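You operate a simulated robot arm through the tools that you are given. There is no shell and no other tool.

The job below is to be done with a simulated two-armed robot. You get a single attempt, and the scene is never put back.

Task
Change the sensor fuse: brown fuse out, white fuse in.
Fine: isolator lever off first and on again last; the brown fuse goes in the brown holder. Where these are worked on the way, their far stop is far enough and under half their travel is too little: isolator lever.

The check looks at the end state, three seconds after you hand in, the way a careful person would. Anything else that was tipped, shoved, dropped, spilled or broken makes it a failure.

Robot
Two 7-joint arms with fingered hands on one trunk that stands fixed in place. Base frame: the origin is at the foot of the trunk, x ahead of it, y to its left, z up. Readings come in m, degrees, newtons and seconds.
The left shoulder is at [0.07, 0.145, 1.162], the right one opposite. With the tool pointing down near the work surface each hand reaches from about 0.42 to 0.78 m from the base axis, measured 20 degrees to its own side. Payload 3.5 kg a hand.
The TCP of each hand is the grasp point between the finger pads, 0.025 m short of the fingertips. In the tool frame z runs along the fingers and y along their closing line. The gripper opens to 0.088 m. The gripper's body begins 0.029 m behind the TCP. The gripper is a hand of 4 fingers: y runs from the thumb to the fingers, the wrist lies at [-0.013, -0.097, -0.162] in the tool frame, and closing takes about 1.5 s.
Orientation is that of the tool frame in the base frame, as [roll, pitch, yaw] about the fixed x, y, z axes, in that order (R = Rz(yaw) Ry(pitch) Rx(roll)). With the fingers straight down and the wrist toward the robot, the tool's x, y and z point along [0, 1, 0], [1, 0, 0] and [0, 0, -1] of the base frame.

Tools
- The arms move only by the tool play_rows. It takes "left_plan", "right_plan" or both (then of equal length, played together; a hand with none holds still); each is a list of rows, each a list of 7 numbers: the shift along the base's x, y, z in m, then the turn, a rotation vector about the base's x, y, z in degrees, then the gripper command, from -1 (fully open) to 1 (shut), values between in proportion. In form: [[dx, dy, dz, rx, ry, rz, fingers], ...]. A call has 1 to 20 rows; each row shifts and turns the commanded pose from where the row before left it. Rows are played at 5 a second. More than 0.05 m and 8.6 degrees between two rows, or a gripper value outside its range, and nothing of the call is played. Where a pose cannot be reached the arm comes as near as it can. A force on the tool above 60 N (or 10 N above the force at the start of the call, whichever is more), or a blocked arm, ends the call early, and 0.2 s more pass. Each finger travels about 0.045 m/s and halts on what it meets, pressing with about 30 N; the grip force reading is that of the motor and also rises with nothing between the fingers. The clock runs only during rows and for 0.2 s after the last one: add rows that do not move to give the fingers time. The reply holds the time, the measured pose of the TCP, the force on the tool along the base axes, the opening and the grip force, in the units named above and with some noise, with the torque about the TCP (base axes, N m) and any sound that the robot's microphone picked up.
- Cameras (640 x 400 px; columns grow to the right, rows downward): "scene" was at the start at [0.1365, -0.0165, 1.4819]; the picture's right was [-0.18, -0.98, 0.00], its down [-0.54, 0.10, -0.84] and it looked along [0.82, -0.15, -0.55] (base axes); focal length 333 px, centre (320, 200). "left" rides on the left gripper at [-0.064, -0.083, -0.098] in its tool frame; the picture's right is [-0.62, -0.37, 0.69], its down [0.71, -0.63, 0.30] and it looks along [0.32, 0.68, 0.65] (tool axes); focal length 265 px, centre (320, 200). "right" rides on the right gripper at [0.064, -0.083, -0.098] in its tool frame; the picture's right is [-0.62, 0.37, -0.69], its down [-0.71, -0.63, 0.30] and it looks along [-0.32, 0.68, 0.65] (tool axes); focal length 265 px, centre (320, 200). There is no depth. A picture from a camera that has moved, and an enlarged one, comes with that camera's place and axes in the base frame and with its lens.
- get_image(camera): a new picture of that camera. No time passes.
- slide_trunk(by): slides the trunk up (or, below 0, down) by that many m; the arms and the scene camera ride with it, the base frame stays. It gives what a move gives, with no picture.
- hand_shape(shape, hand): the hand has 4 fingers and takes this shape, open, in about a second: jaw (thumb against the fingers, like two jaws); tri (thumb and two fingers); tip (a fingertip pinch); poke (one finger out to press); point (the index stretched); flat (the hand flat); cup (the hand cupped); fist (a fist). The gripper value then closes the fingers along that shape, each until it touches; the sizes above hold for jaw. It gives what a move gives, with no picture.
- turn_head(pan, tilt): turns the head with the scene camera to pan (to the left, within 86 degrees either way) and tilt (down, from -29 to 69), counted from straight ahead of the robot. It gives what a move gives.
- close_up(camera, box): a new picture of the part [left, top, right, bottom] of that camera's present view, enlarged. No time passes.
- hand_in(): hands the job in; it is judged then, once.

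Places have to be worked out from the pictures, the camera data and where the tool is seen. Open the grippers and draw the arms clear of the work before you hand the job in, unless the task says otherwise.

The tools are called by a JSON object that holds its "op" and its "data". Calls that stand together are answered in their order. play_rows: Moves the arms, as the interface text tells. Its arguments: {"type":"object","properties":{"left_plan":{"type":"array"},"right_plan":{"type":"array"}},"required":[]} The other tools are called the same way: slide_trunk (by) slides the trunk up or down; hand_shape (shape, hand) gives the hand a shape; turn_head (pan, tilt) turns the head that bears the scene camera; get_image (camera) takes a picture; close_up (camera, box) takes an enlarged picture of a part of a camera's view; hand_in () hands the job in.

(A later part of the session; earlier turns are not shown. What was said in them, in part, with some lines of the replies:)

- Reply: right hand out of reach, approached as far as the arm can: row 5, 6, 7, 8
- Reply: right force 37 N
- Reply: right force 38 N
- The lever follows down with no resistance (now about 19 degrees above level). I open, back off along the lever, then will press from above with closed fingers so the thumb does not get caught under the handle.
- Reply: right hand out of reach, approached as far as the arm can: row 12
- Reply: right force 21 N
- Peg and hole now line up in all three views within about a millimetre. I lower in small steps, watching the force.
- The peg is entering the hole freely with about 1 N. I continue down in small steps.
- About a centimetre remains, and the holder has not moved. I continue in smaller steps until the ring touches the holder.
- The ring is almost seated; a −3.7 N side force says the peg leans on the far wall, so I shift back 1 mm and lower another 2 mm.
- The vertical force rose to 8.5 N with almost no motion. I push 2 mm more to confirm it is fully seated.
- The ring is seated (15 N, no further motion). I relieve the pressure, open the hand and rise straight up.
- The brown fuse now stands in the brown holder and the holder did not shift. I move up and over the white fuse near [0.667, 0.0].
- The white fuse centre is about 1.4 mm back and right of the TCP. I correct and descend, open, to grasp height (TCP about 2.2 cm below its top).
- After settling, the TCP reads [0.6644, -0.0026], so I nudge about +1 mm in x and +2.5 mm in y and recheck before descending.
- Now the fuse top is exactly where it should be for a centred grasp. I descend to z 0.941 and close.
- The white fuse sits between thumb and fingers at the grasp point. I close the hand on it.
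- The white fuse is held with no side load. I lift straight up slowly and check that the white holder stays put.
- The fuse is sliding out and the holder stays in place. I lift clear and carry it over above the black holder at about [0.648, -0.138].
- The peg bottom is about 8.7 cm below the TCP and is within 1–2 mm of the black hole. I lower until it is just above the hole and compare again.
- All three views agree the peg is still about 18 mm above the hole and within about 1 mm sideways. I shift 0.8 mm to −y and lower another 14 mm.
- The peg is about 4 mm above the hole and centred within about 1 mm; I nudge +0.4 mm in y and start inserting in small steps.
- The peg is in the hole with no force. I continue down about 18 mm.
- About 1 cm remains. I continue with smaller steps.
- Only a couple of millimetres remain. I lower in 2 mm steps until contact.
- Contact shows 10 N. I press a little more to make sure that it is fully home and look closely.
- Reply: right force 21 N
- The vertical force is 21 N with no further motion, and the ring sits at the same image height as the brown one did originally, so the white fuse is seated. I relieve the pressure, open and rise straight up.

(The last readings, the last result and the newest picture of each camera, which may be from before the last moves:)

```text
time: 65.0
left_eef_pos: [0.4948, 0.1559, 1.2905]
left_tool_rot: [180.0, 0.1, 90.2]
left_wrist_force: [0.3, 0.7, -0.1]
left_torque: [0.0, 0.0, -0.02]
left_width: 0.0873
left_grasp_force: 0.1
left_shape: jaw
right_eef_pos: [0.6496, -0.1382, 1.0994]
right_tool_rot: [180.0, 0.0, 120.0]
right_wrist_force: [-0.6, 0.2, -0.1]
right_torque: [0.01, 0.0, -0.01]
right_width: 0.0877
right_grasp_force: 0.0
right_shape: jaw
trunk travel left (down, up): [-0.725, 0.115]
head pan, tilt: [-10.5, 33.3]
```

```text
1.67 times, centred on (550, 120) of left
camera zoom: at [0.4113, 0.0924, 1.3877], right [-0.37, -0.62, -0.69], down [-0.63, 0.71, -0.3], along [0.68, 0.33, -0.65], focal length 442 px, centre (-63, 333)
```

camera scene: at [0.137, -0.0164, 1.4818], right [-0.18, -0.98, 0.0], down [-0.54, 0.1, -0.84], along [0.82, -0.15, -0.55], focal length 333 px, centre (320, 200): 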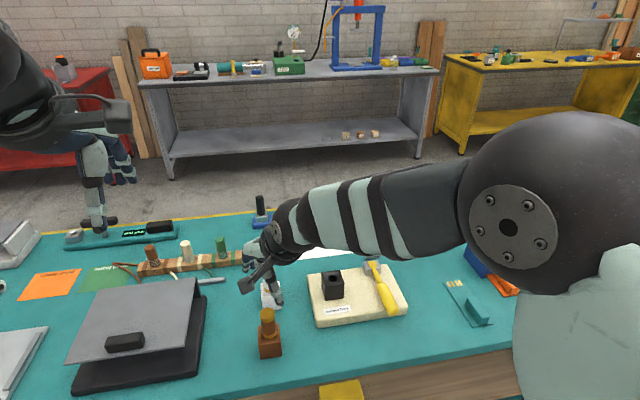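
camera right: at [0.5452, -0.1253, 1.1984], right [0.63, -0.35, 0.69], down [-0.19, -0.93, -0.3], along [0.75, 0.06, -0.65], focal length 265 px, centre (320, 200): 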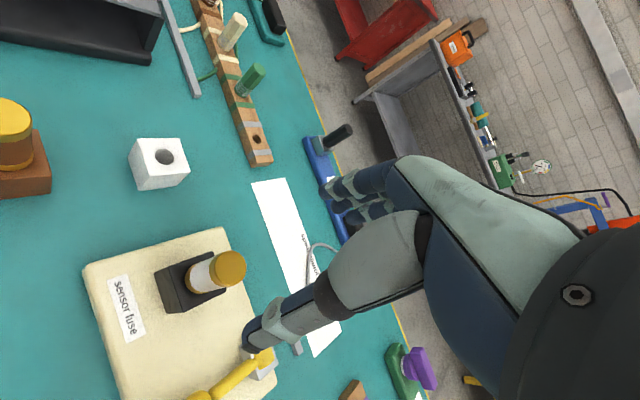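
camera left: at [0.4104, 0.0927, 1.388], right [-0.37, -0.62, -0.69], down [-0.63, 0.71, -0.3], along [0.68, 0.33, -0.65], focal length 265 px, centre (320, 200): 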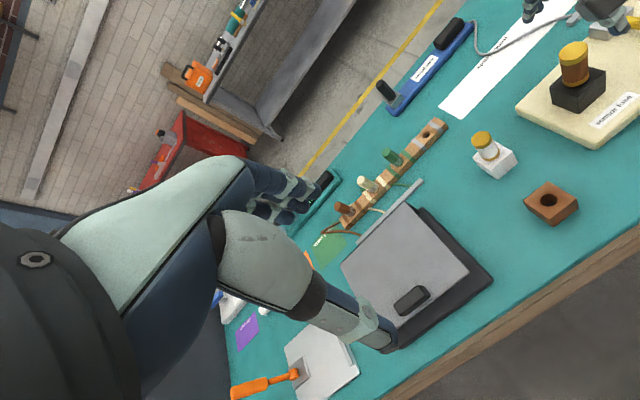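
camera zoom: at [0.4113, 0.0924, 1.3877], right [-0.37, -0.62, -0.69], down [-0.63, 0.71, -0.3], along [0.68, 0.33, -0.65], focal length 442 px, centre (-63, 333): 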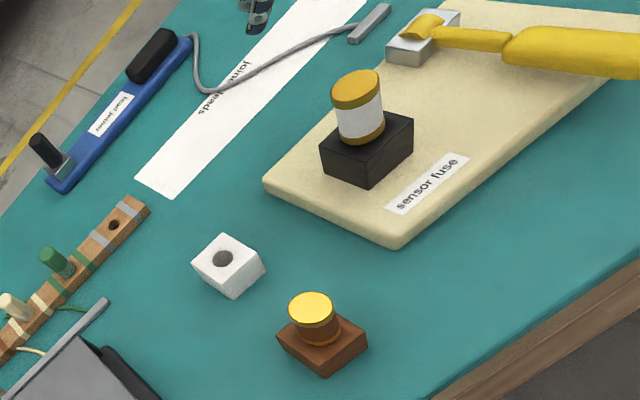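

The white fuse stands in the black holder and the brown in the brown holder; the lever is off. I compare the seating height against the first picture with the same zoom.

{"op": "close_up", "data": {"camera": "scene", "box": [340, 235, 420, 305]}}

{"op": "close_up", "data": {"camera": "scene", "box": [315, 245, 355, 290]}}

{"op": "close_up", "data": {"camera": "left", "box": [540, 20, 620, 120]}}

{"op": "close_up", "data": {"camera": "scene", "box": [245, 290, 295, 360]}}

```text
5.71 times, centred on (380, 270) of scene
camera zoom: at [0.1372, -0.0166, 1.4818], right [-0.18, -0.98, 0.0], down [-0.54, 0.1, -0.83], along [0.82, -0.15, -0.55], focal length 1901 px, centre (-23, -200)
```

zoom: 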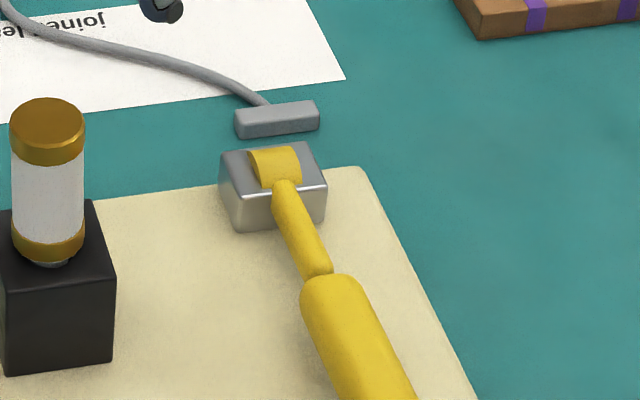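

```text
8.89 times, centred on (335, 268) of scene
camera zoom: at [0.1372, -0.0166, 1.4818], right [-0.18, -0.98, 0.0], down [-0.54, 0.1, -0.83], along [0.82, -0.15, -0.55], focal length 2957 px, centre (187, -400)
```

zoom: 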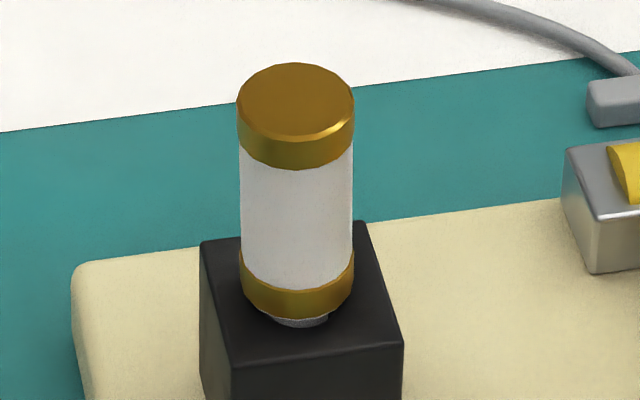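

```text
4.00 times, centred on (580, 70) of left
camera zoom: at [0.4113, 0.0924, 1.3877], right [-0.37, -0.62, -0.69], down [-0.63, 0.71, -0.3], along [0.68, 0.33, -0.65], focal length 1062 px, centre (-720, 720)
```

zoom: 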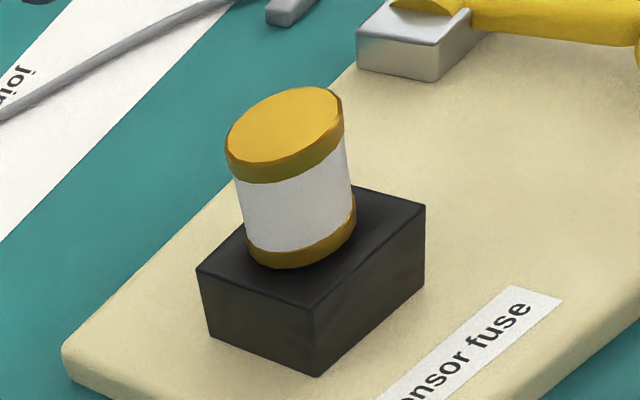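

```text
5.71 times, centred on (270, 325) of scene
camera zoom: at [0.1372, -0.0166, 1.4818], right [-0.18, -0.98, 0.0], down [-0.54, 0.1, -0.83], along [0.82, -0.15, -0.55], focal length 1901 px, centre (606, -514)
```

zoom: 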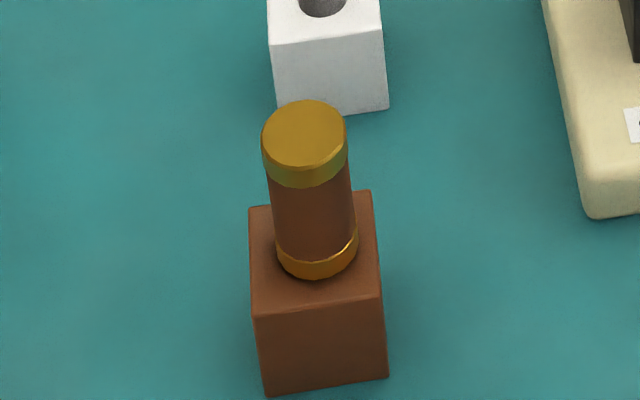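

Compared with the first picture, the white fuse is at the same height (within a mm or two) as the brown one was, so it is seated. Now I move the hand back and right, clear of everything, to in front of the level lever, turning back to yaw 90.

{"op": "play_rows", "data": {"right_plan": [[-0.02, -0.022, 0, 0, 0, -6, -0.36], [-0.02, -0.022, 0, 0, 0, -6, -0.36], [-0.02, -0.022, 0, 0, 0, -6, -0.36], [-0.02, -0.022, -0.01, 0, 0, -6, -0.36], [-0.02, -0.021, -0.015, 0, 0, -6, -0.36], [-0.005, 0, -0.01, 0, -7.5, 0, -0.36], [-0.005, 0, -0.01, 0, -7.5, 0, -0.36], [-0.005, 0, -0.01, 0, -7.5, 0, -0.36], [-0.004, 0, -0.01, 0, -7.5, 0, -0.36], [-0.004, 0, -0.01, 0, -7.5, 0, -0.36], [-0.004, 0, -0.01, 0, -7.5, 0, -0.36], [-0.004, 0, -0.01, 0, -7.5, 0, -0.36], [-0.004, 0, -0.01, 0, -7.5, 0, -0.36], [0, 0, 0, 0, 0, 0, -0.36], [0, 0, 0, 0, 0, 0, -0.36]]}}

{"op": "get_image", "data": {"camera": "right"}}

{"op": "close_up", "data": {"camera": "scene", "box": [300, 230, 480, 350]}}

```text
time: 68.2
left_eef_pos: [0.4938, 0.1556, 1.2914]
left_tool_rot: [-180.0, -0.1, 90.1]
left_wrist_force: [0.1, -0.9, 0.2]
left_torque: [0.01, -0.02, 0.01]
left_width: 0.0878
left_grasp_force: 0.2
left_shape: jaw
right_eef_pos: [0.5187, -0.2165, 1.0015]
right_tool_rot: [136.2, -1.9, 94.9]
right_wrist_force: [-0.6, 0.5, -1.0]
right_torque: [0.01, 0.01, -0.02]
right_width: 0.0601
right_grasp_force: 0.1
right_shape: jaw
right hand out of reach, approached as far as the arm can: row 11, 12, 13
trunk travel left (down, up): [-0.725, 0.115]
head pan, tilt: [-10.5, 33.3]
```

```text
taken
camera right: at [0.3851, -0.1641, 1.0184], right [-0.16, -0.66, 0.73], down [-0.18, -0.71, -0.68], along [0.97, -0.24, -0.01], focal length 265 px, centre (320, 200)
```

right: 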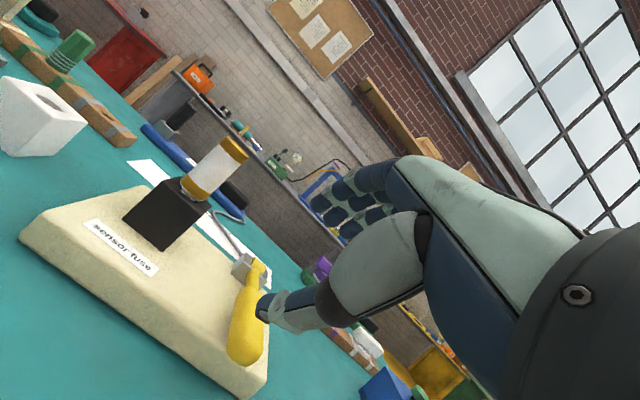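

```text
3.33 times, centred on (390, 290) of scene
camera zoom: at [0.1366, -0.0174, 1.4818], right [-0.18, -0.98, 0.0], down [-0.54, 0.1, -0.84], along [0.82, -0.15, -0.55], focal length 1109 px, centre (87, -100)
```

zoom: 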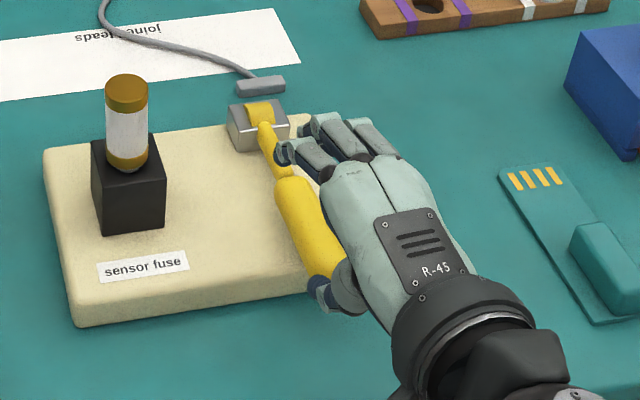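

The arm hit a soft limit and stopped about 3 cm left of the target, tilted 44 degrees. I shift right and slightly forward first, check the fuse seating from this side view, then continue tilting.

{"op": "play_rows", "data": {"right_plan": [[0.006, -0.015, 0, 1.0, 0, -2.4, -0.36], [0.006, -0.015, 0, 1.0, 0, -2.4, -0.36], [0, 0, 0, 0, 0, 0, -0.36], [0, 0, 0, 0, 0, 0, -0.36]]}}

{"op": "close_up", "data": {"camera": "right", "box": [90, 110, 290, 280]}}

```text
time: 69.2
left_eef_pos: [0.4948, 0.1563, 1.2905]
left_tool_rot: [-179.9, -0.1, 90.0]
left_wrist_force: [0.1, 0.4, -0.4]
left_torque: [0.0, -0.01, 0.01]
left_width: 0.0878
left_grasp_force: 0.1
left_shape: jaw
right_eef_pos: [0.5319, -0.2466, 1.0018]
right_tool_rot: [136.1, -3.9, 90.2]
right_wrist_force: [0.1, 0.2, -0.2]
right_torque: [-0.01, 0.03, 0.03]
right_width: 0.06
right_grasp_force: 0.0
right_shape: jaw
trunk travel left (down, up): [-0.725, 0.115]
head pan, tilt: [-10.5, 33.3]
```

```text
2.35 times, centred on (190, 195) of right
camera zoom: at [0.4027, -0.1838, 1.02], right [-0.21, -0.67, 0.71], down [-0.24, -0.67, -0.7], along [0.95, -0.32, -0.02], focal length 624 px, centre (626, 212)
```

zoom: 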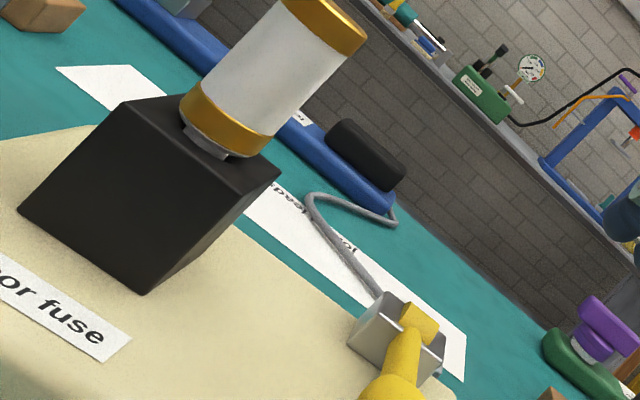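

The white fuse stands upright in the black holder with its collar a few mm above it, consistent with how the others sit. I straighten the small roll error and finish the tilt to 60 degrees while easing back and down in front of the lever tip.

{"op": "play_rows", "data": {"right_plan": [[-0.004, 0, -0.006, -1.3, -5.3, 0, -0.36], [-0.004, 0, -0.006, -1.3, -5.3, 0, -0.36], [-0.004, 0, -0.006, -1.3, -5.3, 0, -0.36], [0, 0, 0, 0, 0, 0, -0.36], [0, 0, 0, 0, 0, 0, -0.36]]}}

{"op": "get_image", "data": {"camera": "right"}}

{"op": "close_up", "data": {"camera": "scene", "box": [300, 230, 480, 350]}}

```text
time: 70.4
left_eef_pos: [0.4942, 0.1567, 1.2912]
left_tool_rot: [180.0, 0.1, 90.0]
left_wrist_force: [-0.6, -0.4, 0.4]
left_torque: [-0.01, -0.03, -0.02]
left_width: 0.0876
left_grasp_force: 0.0
left_shape: jaw
right_eef_pos: [0.5193, -0.2457, 0.9843]
right_tool_rot: [120.2, 0.3, 90.5]
right_wrist_force: [0.7, 0.3, -0.4]
right_torque: [0.01, 0.01, -0.03]
right_width: 0.0599
right_grasp_force: 0.0
right_shape: jaw
trunk travel left (down, up): [-0.725, 0.115]
head pan, tilt: [-10.5, 33.3]
```

```text
taken
camera right: at [0.3909, -0.184, 0.9622], right [-0.41, -0.62, 0.67], down [-0.05, -0.72, -0.69], along [0.91, -0.31, 0.26], focal length 265 px, centre (320, 200)
```

right: 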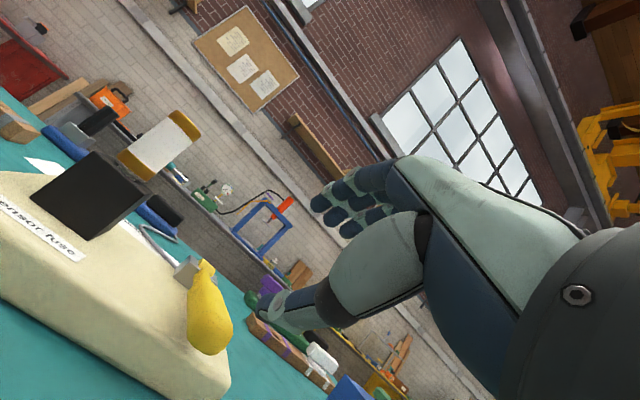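

```text
3.33 times, centred on (390, 290) of scene
camera zoom: at [0.1362, -0.0167, 1.4819], right [-0.18, -0.98, 0.0], down [-0.54, 0.1, -0.84], along [0.82, -0.15, -0.55], focal length 1109 px, centre (87, -100)
```

zoom: 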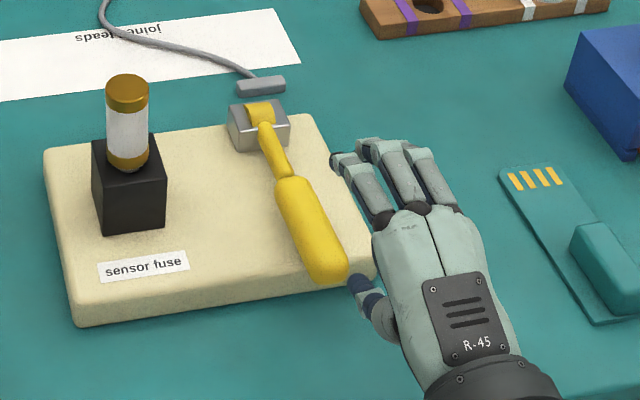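

The hand is now aligned with the lever (yaw 90, tilt 60), lever tip near [0.55, -0.247, 0.908]. I lower onto the approach line and look before sliding the thumb under the overhanging tip.

{"op": "play_rows", "data": {"right_plan": [[-0.0015, -0.0005, -0.014, 0, 0, -0.3, -0.36], [-0.0015, -0.0005, -0.014, 0, 0, 0, -0.36], [-0.001, 0, -0.013, 0, 0, 0, -0.36], [0, 0, 0, 0, 0, 0, -0.36], [0, 0, 0, 0, 0, 0, -0.36]]}}

{"op": "get_image", "data": {"camera": "right"}}

{"op": "close_up", "data": {"camera": "scene", "box": [340, 250, 480, 350]}}

{"op": "close_up", "data": {"camera": "right", "box": [40, 80, 240, 220]}}

```text
time: 71.6
left_eef_pos: [0.4938, 0.157, 1.2909]
left_tool_rot: [-180.0, 0.1, 90.2]
left_wrist_force: [0.1, 0.2, -1.0]
left_torque: [0.03, 0.03, -0.01]
left_width: 0.0874
left_grasp_force: 0.1
left_shape: jaw
right_eef_pos: [0.5144, -0.2482, 0.9426]
right_tool_rot: [120.2, 0.2, 90.4]
right_wrist_force: [-0.6, 0.2, 0.1]
right_torque: [0.02, 0.01, 0.01]
right_width: 0.0603
right_grasp_force: 0.0
right_shape: jaw
trunk travel left (down, up): [-0.725, 0.115]
head pan, tilt: [-10.5, 33.3]
```

```text
taken
camera right: at [0.3865, -0.1841, 0.9212], right [-0.41, -0.62, 0.67], down [-0.05, -0.72, -0.7], along [0.91, -0.32, 0.26], focal length 265 px, centre (320, 200)
```

right: 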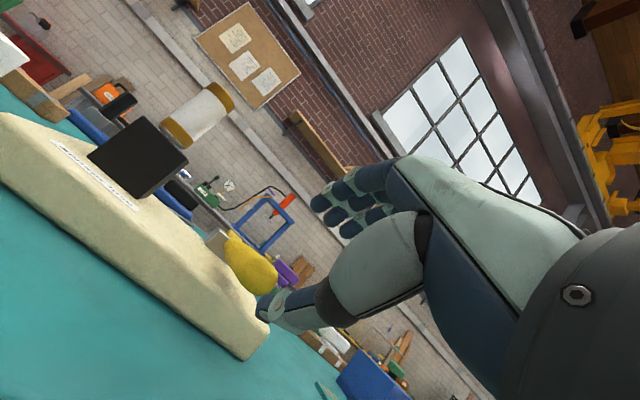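

```text
4.00 times, centred on (410, 300) of scene
camera zoom: at [0.1365, -0.0166, 1.4819], right [-0.18, -0.98, 0.0], down [-0.54, 0.1, -0.84], along [0.82, -0.15, -0.55], focal length 1330 px, centre (-40, -200)
```

zoom: 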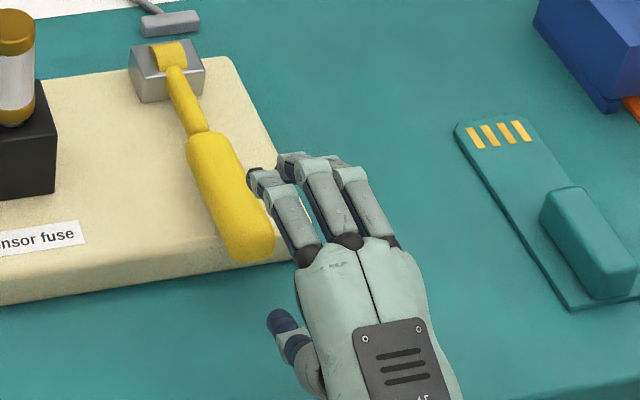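

```text
2.86 times, centred on (140, 150) of right
camera zoom: at [0.3865, -0.1841, 0.9212], right [-0.41, -0.62, 0.67], down [-0.05, -0.72, -0.7], along [0.91, -0.32, 0.26], focal length 758 px, centre (834, 343)
```

zoom: 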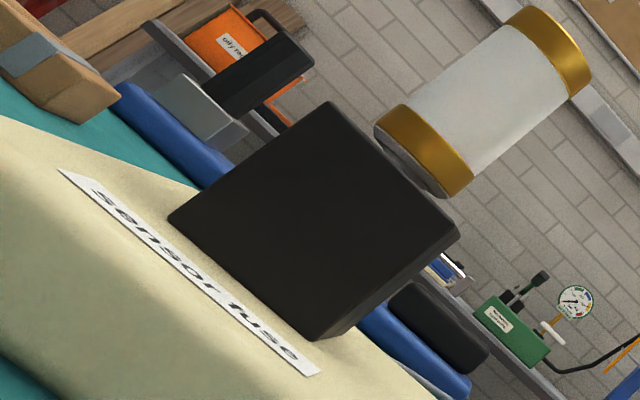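

The thumb is just below and in front of the lever tip, the fingers above. I slide forward about 4.5 cm along the tool axis so that the thumb goes under the overhanging handle end.

{"op": "play_rows", "data": {"right_plan": [[0.0102, 0.0005, -0.005, 0, 0, 0, -0.36], [0.0102, 0.0005, -0.005, 0, 0, 0, -0.36], [0.0102, 0, -0.005, 0, 0, 0, -0.36], [0.0102, 0, -0.005, 0, 0, 0, -0.36], [0, 0, 0, 0, 0, 0, -0.36], [0, 0, 0, 0, 0, 0, -0.36]]}}

{"op": "get_image", "data": {"camera": "right"}}

{"op": "close_up", "data": {"camera": "scene", "box": [340, 250, 480, 350]}}

```text
time: 73.0
left_eef_pos: [0.4945, 0.1567, 1.2903]
left_tool_rot: [-180.0, 0.0, 90.1]
left_wrist_force: [0.0, 0.4, 0.4]
left_torque: [0.0, -0.03, -0.02]
left_width: 0.0876
left_grasp_force: 0.2
left_shape: jaw
right_eef_pos: [0.555, -0.2455, 0.9253]
right_tool_rot: [120.2, 0.2, 90.4]
right_wrist_force: [-0.6, 0.9, -1.1]
right_torque: [-0.01, -0.02, 0.0]
right_width: 0.0598
right_grasp_force: 0.0
right_shape: jaw
trunk travel left (down, up): [-0.725, 0.115]
head pan, tilt: [-10.5, 33.3]
```

```text
taken
camera right: at [0.427, -0.1824, 0.9021], right [-0.41, -0.62, 0.67], down [-0.05, -0.72, -0.7], along [0.91, -0.32, 0.26], focal length 265 px, centre (320, 200)
```

right: 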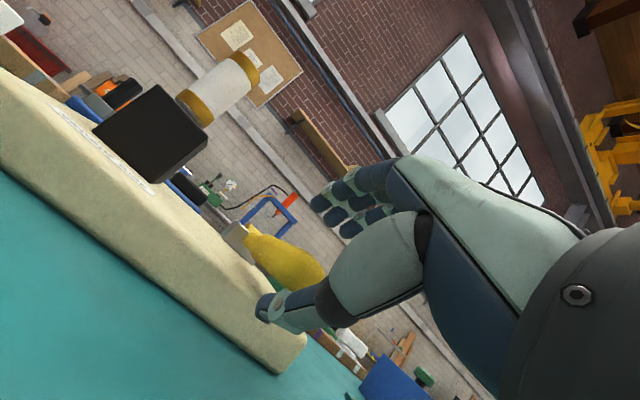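

```text
4.00 times, centred on (410, 300) of scene
camera zoom: at [0.1365, -0.0166, 1.4819], right [-0.18, -0.98, 0.0], down [-0.54, 0.1, -0.84], along [0.82, -0.15, -0.55], focal length 1330 px, centre (-40, -200)
```

zoom: 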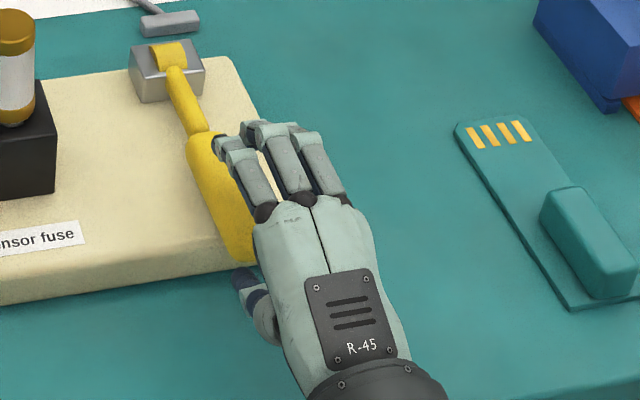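

The thumb is under the handle end, fingers above, no contact yet. I lift gently along the arc and watch the force.

{"op": "play_rows", "data": {"right_plan": [[0.0005, 0, 0.006, 0, 0, 0, -0.36], [0.001, 0, 0.006, 0, 0, 0, -0.36], [0.0015, 0, 0.006, 0, 0, 0, -0.36], [0, 0, 0, 0, 0, 0, -0.36]]}}

{"op": "get_image", "data": {"camera": "right"}}

{"op": "close_up", "data": {"camera": "scene", "box": [340, 250, 480, 350]}}

```text
time: 74.0
left_eef_pos: [0.4939, 0.1564, 1.2902]
left_tool_rot: [180.0, 0.0, 90.1]
left_wrist_force: [-0.3, 0.2, -0.2]
left_torque: [0.02, 0.03, 0.02]
left_width: 0.0875
left_grasp_force: 0.1
left_shape: jaw
right_eef_pos: [0.5581, -0.2464, 0.9429]
right_tool_rot: [120.2, 0.2, 90.3]
right_wrist_force: [-2.6, 0.7, -1.4]
right_torque: [0.01, 0.09, -0.01]
right_width: 0.0612
right_grasp_force: 0.0
right_shape: jaw
trunk travel left (down, up): [-0.725, 0.115]
head pan, tilt: [-10.5, 33.3]
```

```text
taken
camera right: at [0.4307, -0.1834, 0.9201], right [-0.41, -0.62, 0.67], down [-0.05, -0.72, -0.7], along [0.91, -0.32, 0.26], focal length 265 px, centre (320, 200)
```

right: 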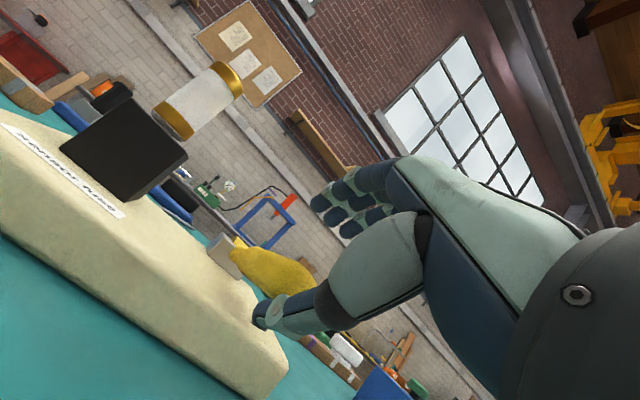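

```text
4.00 times, centred on (410, 300) of scene
camera zoom: at [0.1362, -0.0166, 1.4819], right [-0.18, -0.98, 0.0], down [-0.54, 0.1, -0.84], along [0.82, -0.15, -0.55], focal length 1330 px, centre (-40, -200)
```

zoom: 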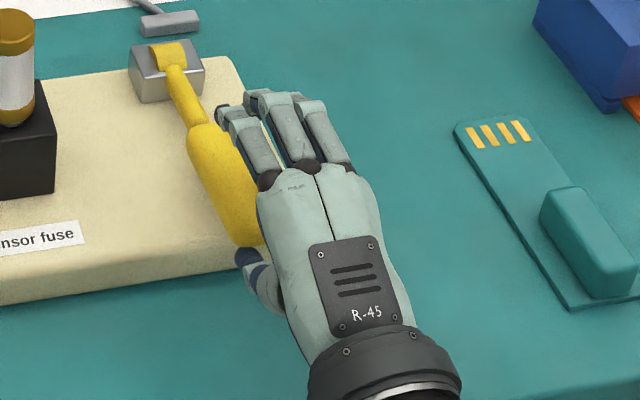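

The thumb has picked up the handle and the lever starts to rise with about 3 N. I keep lifting.

{"op": "play_rows", "data": {"right_plan": [[0.0015, 0, 0.006, 0, 0, 0, -0.36], [0.002, 0, 0.006, 0, 0, 0, -0.36], [0.002, 0, 0.006, 0, 0, 0, -0.36], [0, 0, 0, 0, 0, 0, -0.36]]}}

{"op": "get_image", "data": {"camera": "right"}}

{"op": "close_up", "data": {"camera": "scene", "box": [340, 250, 480, 350]}}

```text
time: 75.0
left_eef_pos: [0.4932, 0.1566, 1.291]
left_tool_rot: [180.0, 0.0, 90.1]
left_wrist_force: [-1.1, 0.5, -0.6]
left_torque: [-0.05, 0.02, 0.03]
left_width: 0.0878
left_grasp_force: 0.1
left_shape: jaw
right_eef_pos: [0.5642, -0.2475, 0.9595]
right_tool_rot: [120.2, 0.2, 90.3]
right_wrist_force: [-1.9, 0.6, 0.2]
right_torque: [0.0, 0.06, -0.04]
right_width: 0.0612
right_grasp_force: 0.0
right_shape: jaw
trunk travel left (down, up): [-0.725, 0.115]
head pan, tilt: [-10.5, 33.3]
```

```text
taken
camera right: at [0.4364, -0.1833, 0.9379], right [-0.41, -0.62, 0.67], down [-0.05, -0.72, -0.7], along [0.91, -0.32, 0.26], focal length 265 px, centre (320, 200)
```

right: 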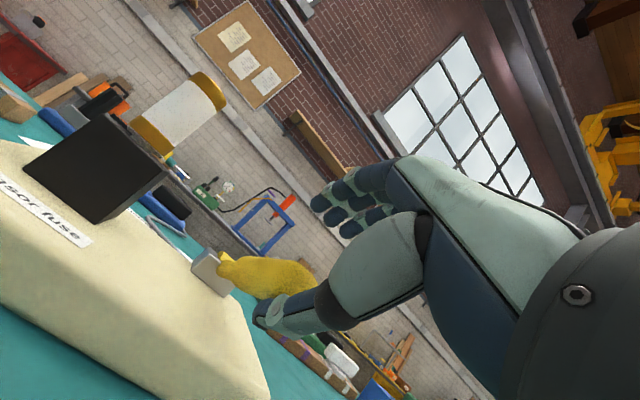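

```text
4.00 times, centred on (410, 300) of scene
camera zoom: at [0.1361, -0.0167, 1.4819], right [-0.18, -0.98, 0.0], down [-0.54, 0.1, -0.84], along [0.82, -0.15, -0.55], focal length 1330 px, centre (-40, -200)
```

zoom: 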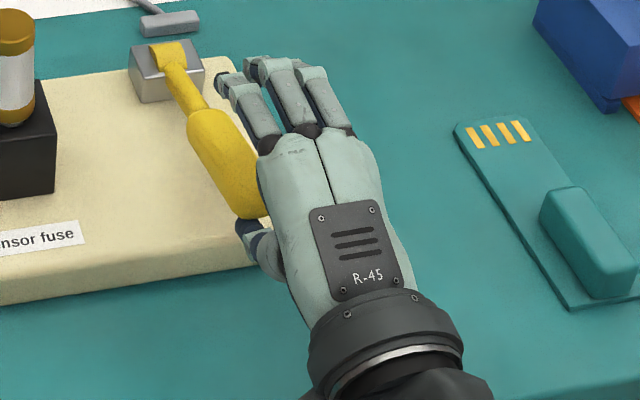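

The lever is at roughly 20 degrees and rising freely. I continue in smaller steps until I feel the upper stop.

{"op": "play_rows", "data": {"right_plan": [[0.0025, 0, 0.005, 0, 0, 0, -0.36], [0.0025, 0, 0.005, 0, 0, 0, -0.36], [0, 0, 0, 0, 0, 0, -0.36]]}}

{"op": "play_rows", "data": {"right_plan": [[0.002, 0, 0.004, 0, 0, 0, -0.36], [0, 0, 0, 0, 0, 0, -0.36]]}}

{"op": "get_image", "data": {"camera": "right"}}

{"op": "close_up", "data": {"camera": "scene", "box": [340, 235, 420, 305]}}

```text
time: 75.8
left_eef_pos: [0.4935, 0.1573, 1.2914]
left_tool_rot: [180.0, 0.0, 90.1]
left_wrist_force: [0.1, 0.2, 0.2]
left_torque: [-0.02, 0.01, 0.0]
left_width: 0.0875
left_grasp_force: 0.0
left_shape: jaw
right_eef_pos: [0.5692, -0.2466, 0.9698]
right_tool_rot: [120.1, 0.1, 90.5]
right_wrist_force: [-1.6, 0.6, -1.4]
right_torque: [0.02, 0.1, 0.0]
right_width: 0.0609
right_grasp_force: 0.0
right_shape: jaw
trunk travel left (down, up): [-0.725, 0.115]
head pan, tilt: [-10.5, 33.3]
```

```text
time: 76.4
left_eef_pos: [0.4931, 0.1565, 1.291]
left_tool_rot: [-180.0, 0.0, 90.1]
left_wrist_force: [-0.2, -0.3, -0.5]
left_torque: [0.0, 0.0, -0.02]
left_width: 0.0875
left_grasp_force: 0.1
left_shape: jaw
right_eef_pos: [0.5725, -0.2465, 0.9744]
right_tool_rot: [120.2, 0.2, 90.3]
right_wrist_force: [-2.0, -0.3, -0.8]
right_torque: [-0.02, 0.06, 0.0]
right_width: 0.0611
right_grasp_force: 0.1
right_shape: jaw
trunk travel left (down, up): [-0.725, 0.115]
head pan, tilt: [-10.5, 33.3]
```

```text
taken
camera right: at [0.4436, -0.1828, 0.9526], right [-0.41, -0.62, 0.67], down [-0.05, -0.72, -0.7], along [0.91, -0.32, 0.26], focal length 265 px, centre (320, 200)
```

right: 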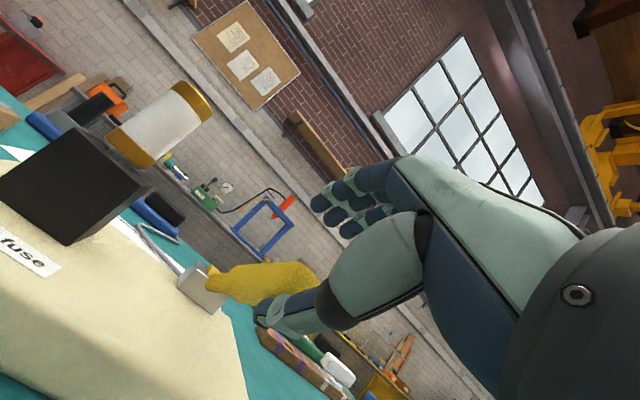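

```text
5.71 times, centred on (380, 270) of scene
camera zoom: at [0.1362, -0.0167, 1.4819], right [-0.18, -0.98, 0.0], down [-0.54, 0.1, -0.84], along [0.82, -0.15, -0.55], focal length 1901 px, centre (-23, -200)
```

zoom: 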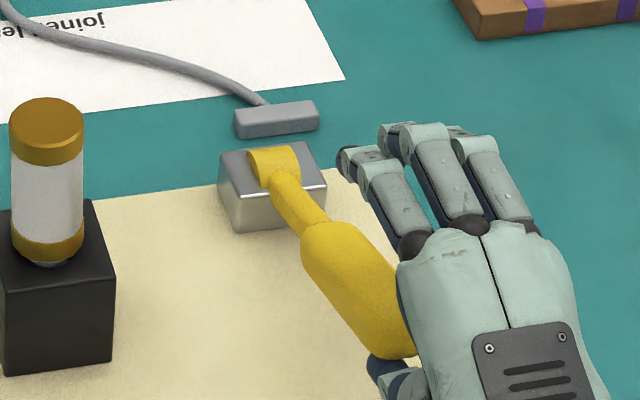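

The lever is almost back to its original angle. I keep stepping up until the stop is felt.

{"op": "play_rows", "data": {"right_plan": [[0.002, 0, 0.004, 0, 0, 0, -0.36], [0, 0, 0, 0, 0, 0, -0.36]]}}

{"op": "play_rows", "data": {"right_plan": [[0.002, 0, 0.004, 0, 0, 0, -0.36], [0, 0, 0, 0, 0, 0, -0.36]]}}

{"op": "close_up", "data": {"camera": "scene", "box": [340, 235, 420, 305]}}

```text
time: 77.0
left_eef_pos: [0.4945, 0.1564, 1.291]
left_tool_rot: [-180.0, 0.0, 90.1]
left_wrist_force: [0.4, 0.1, -0.8]
left_torque: [-0.05, 0.02, -0.05]
left_width: 0.0877
left_grasp_force: 0.0
left_shape: jaw
right_eef_pos: [0.572, -0.2442, 0.9787]
right_tool_rot: [120.2, 0.2, 90.4]
right_wrist_force: [-1.6, 0.2, -0.4]
right_torque: [0.01, 0.07, -0.01]
right_width: 0.061
right_grasp_force: 0.0
right_shape: jaw
trunk travel left (down, up): [-0.725, 0.115]
head pan, tilt: [-10.5, 33.3]
```

```text
time: 77.6
left_eef_pos: [0.4927, 0.1565, 1.291]
left_tool_rot: [-180.0, 0.0, 90.1]
left_wrist_force: [-0.2, -0.5, 0.4]
left_torque: [-0.02, -0.03, 0.03]
left_width: 0.0876
left_grasp_force: 0.2
left_shape: jaw
right_eef_pos: [0.5749, -0.2455, 0.9823]
right_tool_rot: [120.1, 0.2, 90.3]
right_wrist_force: [-1.2, -0.6, -0.7]
right_torque: [0.0, 0.03, 0.0]
right_width: 0.0609
right_grasp_force: 0.1
right_shape: jaw
trunk travel left (down, up): [-0.725, 0.115]
head pan, tilt: [-10.5, 33.3]
```

```text
5.71 times, centred on (380, 270) of scene
camera zoom: at [0.1361, -0.0167, 1.4819], right [-0.18, -0.98, 0.0], down [-0.54, 0.1, -0.84], along [0.82, -0.15, -0.55], focal length 1901 px, centre (-23, -200)
```

zoom: 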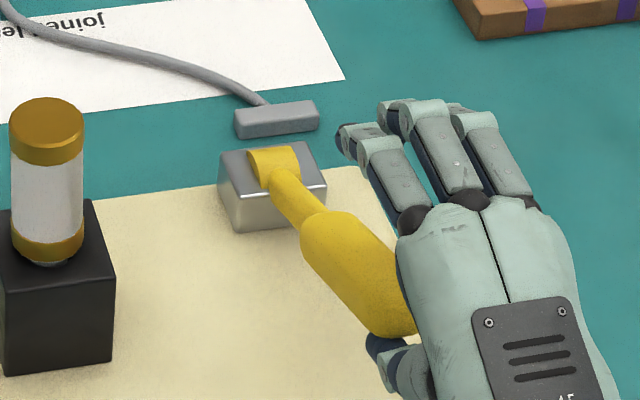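

Still no stop; the lever is a few degrees below its original angle. I continue.

{"op": "play_rows", "data": {"right_plan": [[0.002, 0, 0.004, 0, 0, 0, -0.36], [0, 0, 0, 0, 0, 0, -0.36]]}}

{"op": "play_rows", "data": {"right_plan": [[0.002, 0, 0.004, 0, 0, 0, -0.36], [0, 0, 0, 0, 0, 0, -0.36]]}}

{"op": "close_up", "data": {"camera": "scene", "box": [340, 235, 420, 305]}}

```text
time: 78.2
left_eef_pos: [0.4946, 0.1554, 1.2904]
left_tool_rot: [180.0, 0.0, 90.1]
left_wrist_force: [-0.3, 0.2, 0.0]
left_torque: [0.01, 0.03, -0.01]
left_width: 0.0878
left_grasp_force: 0.0
left_shape: jaw
right_eef_pos: [0.5777, -0.2455, 0.9854]
right_tool_rot: [120.2, 0.2, 90.3]
right_wrist_force: [-2.0, 0.3, -0.5]
right_torque: [-0.03, 0.09, 0.0]
right_width: 0.061
right_grasp_force: 0.1
right_shape: jaw
trunk travel left (down, up): [-0.725, 0.115]
head pan, tilt: [-10.5, 33.3]
```

```text
time: 78.8
left_eef_pos: [0.4938, 0.1561, 1.2906]
left_tool_rot: [180.0, 0.0, 90.1]
left_wrist_force: [0.8, -0.6, 0.5]
left_torque: [-0.02, -0.04, 0.0]
left_width: 0.0878
left_grasp_force: 0.1
left_shape: jaw
right_eef_pos: [0.5786, -0.2454, 0.989]
right_tool_rot: [120.3, 0.2, 90.3]
right_wrist_force: [-1.5, 0.2, -1.6]
right_torque: [0.0, 0.09, 0.04]
right_width: 0.0614
right_grasp_force: 0.1
right_shape: jaw
trunk travel left (down, up): [-0.725, 0.115]
head pan, tilt: [-10.5, 33.3]
```

```text
5.71 times, centred on (380, 270) of scene
camera zoom: at [0.1362, -0.0167, 1.4819], right [-0.18, -0.98, 0.0], down [-0.54, 0.1, -0.84], along [0.82, -0.15, -0.55], focal length 1901 px, centre (-23, -200)
```

zoom: 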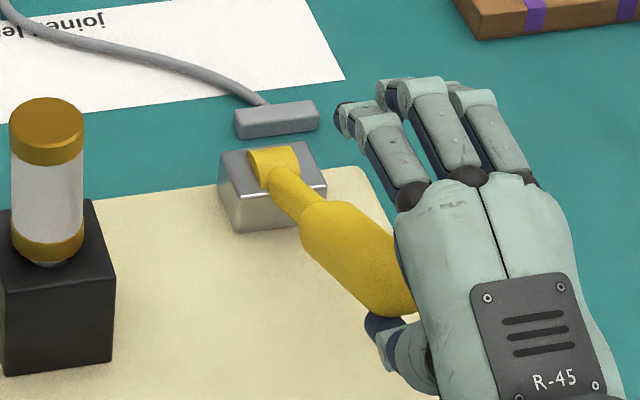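

The lever is nearly back up. I continue in small steps to reach the stop.

{"op": "play_rows", "data": {"right_plan": [[0.0022, 0, 0.004, 0, 0, 0, -0.36], [0, 0, 0, 0, 0, 0, -0.36]]}}

{"op": "play_rows", "data": {"right_plan": [[0.0022, 0, 0.004, 0, 0, 0, -0.36], [0, 0, 0, 0, 0, 0, -0.36]]}}

{"op": "close_up", "data": {"camera": "scene", "box": [340, 235, 420, 305]}}

{"op": "get_image", "data": {"camera": "right"}}

```text
time: 79.4
left_eef_pos: [0.493, 0.157, 1.2914]
left_tool_rot: [180.0, -0.1, 90.2]
left_wrist_force: [0.2, 0.3, 0.3]
left_torque: [0.0, 0.0, 0.04]
left_width: 0.0878
left_grasp_force: 0.0
left_shape: jaw
right_eef_pos: [0.5814, -0.2464, 0.9944]
right_tool_rot: [120.1, 0.2, 90.4]
right_wrist_force: [-1.9, 0.7, -0.8]
right_torque: [0.01, 0.06, 0.0]
right_width: 0.0612
right_grasp_force: 0.0
right_shape: jaw
trunk travel left (down, up): [-0.725, 0.115]
head pan, tilt: [-10.5, 33.3]
```

```text
time: 80.0
left_eef_pos: [0.4938, 0.1573, 1.2908]
left_tool_rot: [180.0, 0.1, 90.1]
left_wrist_force: [-0.1, 0.2, 0.1]
left_torque: [0.0, 0.0, -0.01]
left_width: 0.0876
left_grasp_force: 0.0
left_shape: jaw
right_eef_pos: [0.5821, -0.2454, 0.9976]
right_tool_rot: [120.2, 0.2, 90.3]
right_wrist_force: [-3.2, 0.7, -2.5]
right_torque: [0.01, 0.15, -0.01]
right_width: 0.0622
right_grasp_force: 0.1
right_shape: jaw
trunk travel left (down, up): [-0.725, 0.115]
head pan, tilt: [-10.5, 33.3]
```

```text
5.71 times, centred on (380, 270) of scene
camera zoom: at [0.1359, -0.0169, 1.4819], right [-0.18, -0.98, 0.0], down [-0.54, 0.1, -0.84], along [0.82, -0.15, -0.55], focal length 1901 px, centre (-23, -200)
```

zoom: 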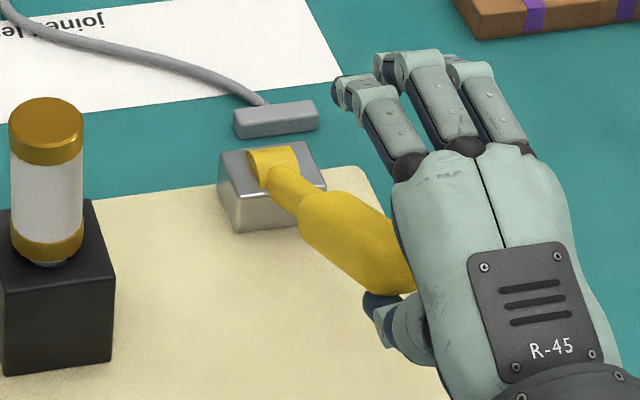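

```text
taken
camera right: at [0.4554, -0.183, 0.9757], right [-0.41, -0.62, 0.67], down [-0.05, -0.72, -0.7], along [0.91, -0.32, 0.26], focal length 265 px, centre (320, 200)
```

right: 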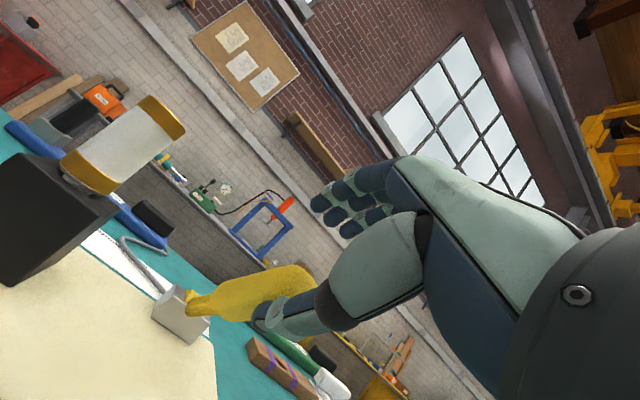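

The lever now matches its original picture and the reaction begins to rise (about 4 N). I press slightly further to confirm the on stop.

{"op": "play_rows", "data": {"right_plan": [[0.0015, 0, 0.003, 0, 0, 0, -0.36], [0, 0, 0, 0, 0, 0, -0.36]]}}

{"op": "play_rows", "data": {"right_plan": [[0.001, 0, 0.002, 0, 0, 0, -0.36], [0, 0, 0, 0, 0, 0, -0.36]]}}

{"op": "close_up", "data": {"camera": "scene", "box": [340, 235, 420, 305]}}

```text
time: 80.6
left_eef_pos: [0.4939, 0.156, 1.2911]
left_tool_rot: [-180.0, 0.0, 90.1]
left_wrist_force: [-0.6, 0.0, 0.8]
left_torque: [-0.01, -0.01, 0.01]
left_width: 0.0875
left_grasp_force: 0.0
left_shape: jaw
right_eef_pos: [0.584, -0.2458, 1.0005]
right_tool_rot: [120.3, 0.2, 90.4]
right_wrist_force: [-6.2, -0.2, -7.4]
right_torque: [0.02, 0.18, -0.03]
right_width: 0.0641
right_grasp_force: 0.0
right_shape: jaw
trunk travel left (down, up): [-0.725, 0.115]
head pan, tilt: [-10.5, 33.3]
```

```text
time: 81.2
left_eef_pos: [0.4931, 0.1569, 1.2903]
left_tool_rot: [-180.0, 0.0, 90.1]
left_wrist_force: [-0.3, 0.3, -0.2]
left_torque: [0.03, 0.02, 0.0]
left_width: 0.0875
left_grasp_force: 0.1
left_shape: jaw
right_eef_pos: [0.5857, -0.2476, 1.0026]
right_tool_rot: [120.3, 0.3, 90.2]
right_wrist_force: [-9.5, 0.2, -10.4]
right_torque: [0.0, 0.26, 0.0]
right_width: 0.0649
right_grasp_force: 0.0
right_shape: jaw
trunk travel left (down, up): [-0.725, 0.115]
head pan, tilt: [-10.5, 33.3]
```

```text
5.71 times, centred on (380, 270) of scene
camera zoom: at [0.1357, -0.0175, 1.4819], right [-0.18, -0.98, 0.0], down [-0.54, 0.1, -0.84], along [0.82, -0.15, -0.55], focal length 1901 px, centre (-23, -200)
```

zoom: 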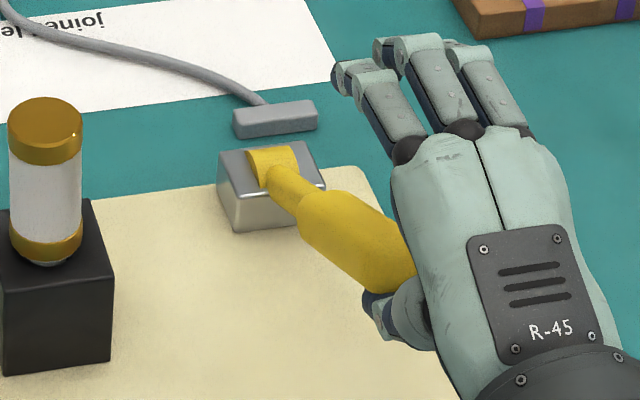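

The reaction is now about 14 N against the stop and the lever matches the starting picture. I lower the thumb slightly to unload, then back off along the lever's axis.

{"op": "play_rows", "data": {"right_plan": [[-0.003, 0, -0.006, 0, 0, 0, -0.36], [-0.003, 0, -0.006, 0, 0, 0, -0.36], [0, 0, 0, 0, 0, 0, -0.36]]}}

{"op": "close_up", "data": {"camera": "scene", "box": [340, 235, 420, 305]}}

{"op": "get_image", "data": {"camera": "right"}}

```text
time: 82.0
left_eef_pos: [0.494, 0.1567, 1.2899]
left_tool_rot: [180.0, 0.0, 90.1]
left_wrist_force: [0.4, 0.4, 0.7]
left_torque: [0.01, 0.04, 0.0]
left_width: 0.0878
left_grasp_force: 0.1
left_shape: jaw
right_eef_pos: [0.5797, -0.2456, 0.9923]
right_tool_rot: [120.2, 0.2, 90.3]
right_wrist_force: [0.2, 0.1, 0.1]
right_torque: [0.03, 0.02, -0.02]
right_width: 0.0602
right_grasp_force: 0.1
right_shape: jaw
trunk travel left (down, up): [-0.725, 0.115]
head pan, tilt: [-10.5, 33.3]
```

```text
5.71 times, centred on (380, 270) of scene
camera zoom: at [0.1365, -0.0166, 1.4819], right [-0.18, -0.98, 0.0], down [-0.54, 0.1, -0.84], along [0.82, -0.15, -0.55], focal length 1901 px, centre (-23, -200)
```

zoom: 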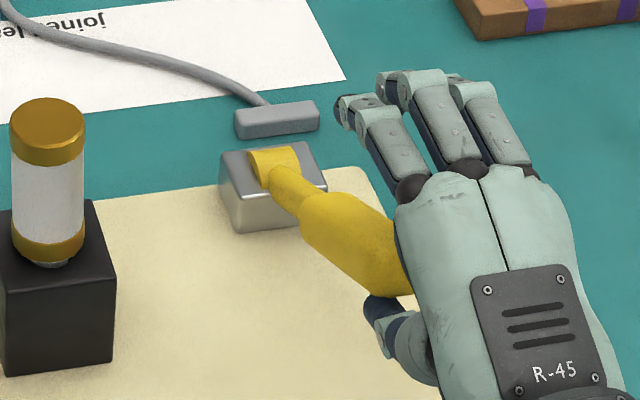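

```text
taken
camera right: at [0.4521, -0.1829, 0.9697], right [-0.41, -0.62, 0.67], down [-0.05, -0.72, -0.7], along [0.91, -0.32, 0.27], focal length 265 px, centre (320, 200)
```

right: 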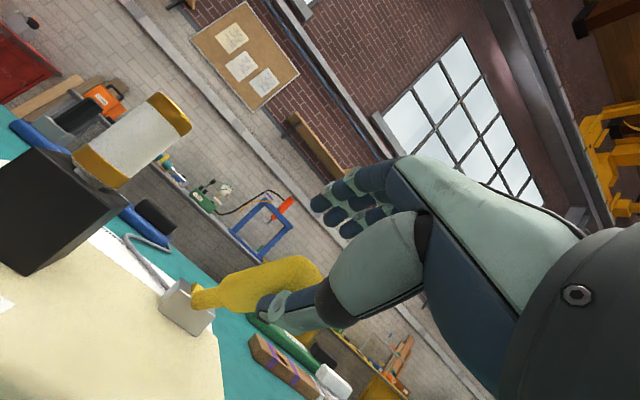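

The lever stays up at its on position with the hand unloaded. I back the hand off along the lever axis.

{"op": "play_rows", "data": {"right_plan": [[-0.014, 0, 0.008, 0, 0, 0, -0.36], [-0.014, 0, 0.008, 0, 0, 0, -0.36], [-0.014, 0, 0.008, 0, 0, 0, -0.36], [-0.014, 0, 0.008, 0, 0, 0, -0.36], [0, 0, 0, 0, 0, 0, -0.36]]}}

{"op": "close_up", "data": {"camera": "scene", "box": [300, 230, 480, 350]}}

{"op": "get_image", "data": {"camera": "right"}}

```text
time: 83.2
left_eef_pos: [0.495, 0.1565, 1.2911]
left_tool_rot: [-180.0, 0.1, 90.1]
left_wrist_force: [0.9, 0.2, 0.7]
left_torque: [0.02, 0.02, 0.01]
left_width: 0.0875
left_grasp_force: 0.0
left_shape: jaw
right_eef_pos: [0.5236, -0.2464, 1.0208]
right_tool_rot: [120.2, 0.2, 90.4]
right_wrist_force: [0.1, 0.0, -0.1]
right_torque: [0.02, -0.01, -0.03]
right_width: 0.0601
right_grasp_force: 0.0
right_shape: jaw
trunk travel left (down, up): [-0.725, 0.115]
head pan, tilt: [-10.5, 33.3]
```

```text
3.33 times, centred on (390, 290) of scene
camera zoom: at [0.1369, -0.0165, 1.4818], right [-0.18, -0.98, 0.0], down [-0.54, 0.1, -0.84], along [0.82, -0.15, -0.55], focal length 1109 px, centre (87, -100)
```

zoom: 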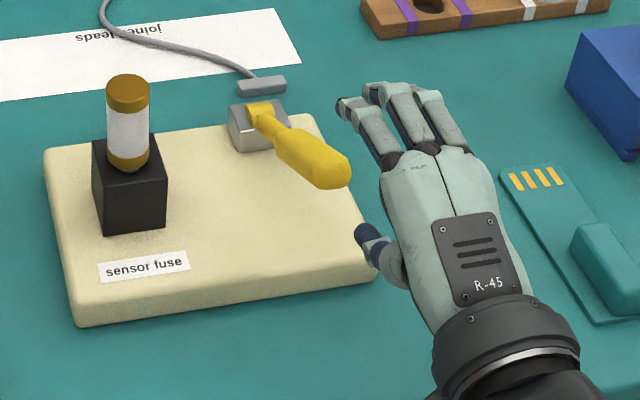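

```text
taken
camera right: at [0.3963, -0.1838, 1.0002], right [-0.41, -0.62, 0.67], down [-0.05, -0.72, -0.69], along [0.91, -0.32, 0.26], focal length 265 px, centre (320, 200)
```

right: 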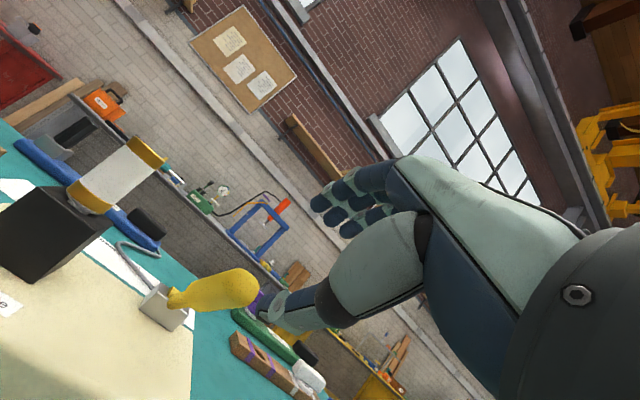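

The lever is back in its on position and free of the hand. I now raise and withdraw the right arm to its starting area, turning it upright.

{"op": "play_rows", "data": {"right_plan": [[0, -0.01, 0.012, 0, 6, 0, -0.36], [0, -0.01, 0.018, 0, 7.5, 0, -0.36], [0, -0.01, 0.022, 0, 7.5, 0, -0.5], [0, -0.01, 0.024, 0, 7.5, 0, -0.8], [-0.005, -0.01, 0.026, 0, 7.5, 0, -1], [-0.01, -0.012, 0.028, 0, 7.5, 0, -1], [-0.015, -0.012, 0.03, 0, 7.5, 0, -1], [-0.015, -0.012, 0.03, 0, 7.5, 0, -1], [-0.015, 0, 0.02, 0, 1.5, 0, -1], [-0.01, 0, 0.02, 0, 0, 0, -1], [0, 0, 0, 0, 0, 0, -1], [0, 0, 0, 0, 0, 0, -1]]}}

{"op": "get_image", "data": {"camera": "scene"}}

{"op": "close_up", "data": {"camera": "scene", "box": [340, 235, 420, 305]}}

{"op": "close_up", "data": {"camera": "scene", "box": [230, 230, 430, 360]}}

{"op": "get_image", "data": {"camera": "right"}}

```text
time: 85.8
left_eef_pos: [0.4937, 0.1574, 1.2899]
left_tool_rot: [-180.0, 0.1, 90.2]
left_wrist_force: [0.1, -0.4, -0.2]
left_torque: [0.0, 0.01, -0.01]
left_width: 0.0876
left_grasp_force: 0.0
left_shape: jaw
right_eef_pos: [0.457, -0.3236, 1.244]
right_tool_rot: [176.9, -1.0, 91.5]
right_wrist_force: [0.7, -0.4, -0.1]
right_torque: [-0.01, 0.06, -0.02]
right_width: 0.0877
right_grasp_force: 0.0
right_shape: jaw
right hand out of reach, approached as far as the arm can: row 3
trunk travel left (down, up): [-0.725, 0.115]
head pan, tilt: [-10.5, 33.3]
```

```text
taken
camera scene: at [0.1365, -0.0167, 1.4819], right [-0.18, -0.98, 0.0], down [-0.54, 0.1, -0.84], along [0.82, -0.15, -0.55], focal length 333 px, centre (320, 200)
```

scene: 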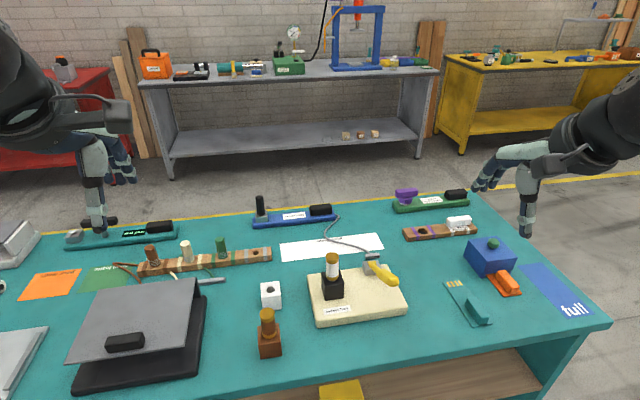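

```text
5.71 times, centred on (380, 270) of scene
camera zoom: at [0.1365, -0.0167, 1.4819], right [-0.18, -0.98, 0.0], down [-0.54, 0.1, -0.84], along [0.82, -0.15, -0.55], focal length 1901 px, centre (-23, -200)
```

zoom: 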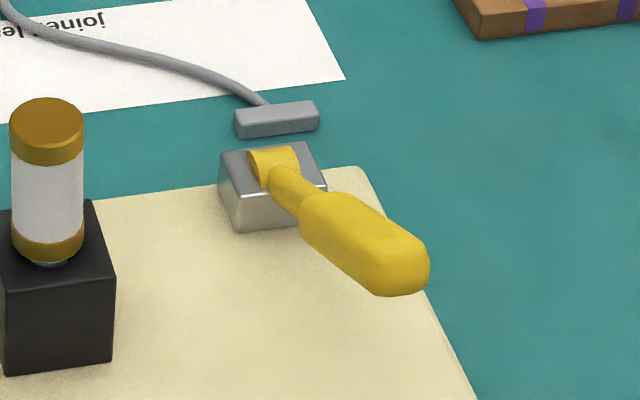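

```text
3.08 times, centred on (330, 295) of scene
camera zoom: at [0.1365, -0.0167, 1.4819], right [-0.18, -0.98, 0.0], down [-0.54, 0.1, -0.84], along [0.82, -0.15, -0.55], focal length 1023 px, centre (289, -92)
```

zoom: 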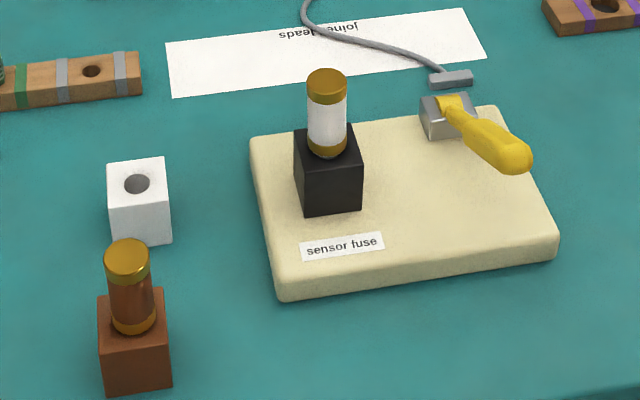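

```text
taken
camera right: at [0.3661, -0.2626, 1.3397], right [0.35, -0.63, 0.7], down [-0.59, -0.72, -0.35], along [0.73, -0.29, -0.62], focal length 265 px, centre (320, 200)
```

right: 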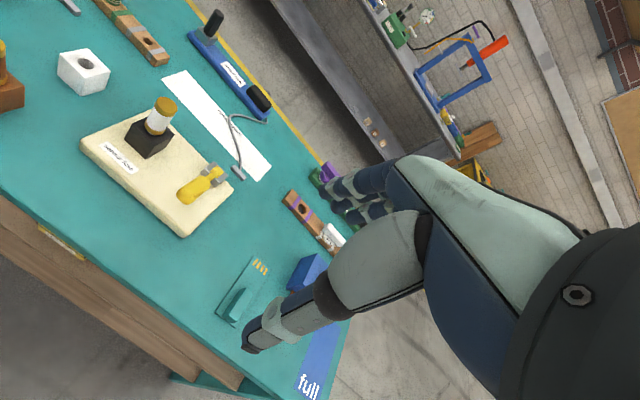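

The lever matches its starting (on) picture exactly. The white fuse is in the black holder, the brown fuse is in the brown holder, nothing else has moved, and both hands are open and clear, so I hand the job in.

{"op": "hand_in", "data": {}}

```text
The job is handed in.
```

The fuse swap is done and handed in. I don't have the check's result.

- **Lever:** I pressed the isolator lever down to its off stop before touching the fuses. Last of all I lifted it back up against its on stop, and it now looks the same as in the first picture.
- **Brown fuse:** it is out of the sensor fuse holder and standing in the brown holder.
- **White fuse:** it is in the sensor fuse holder, pushed down until it would go no further under about 20 N. It leans about 2 degrees, and its collar sits about 4 mm above the holder. The pictures suggest it sits within 1–3 mm of where the brown fuse sat, but I could not confirm that exactly.

No other object looks moved in the last pictures. Both hands are open and clear of the work.
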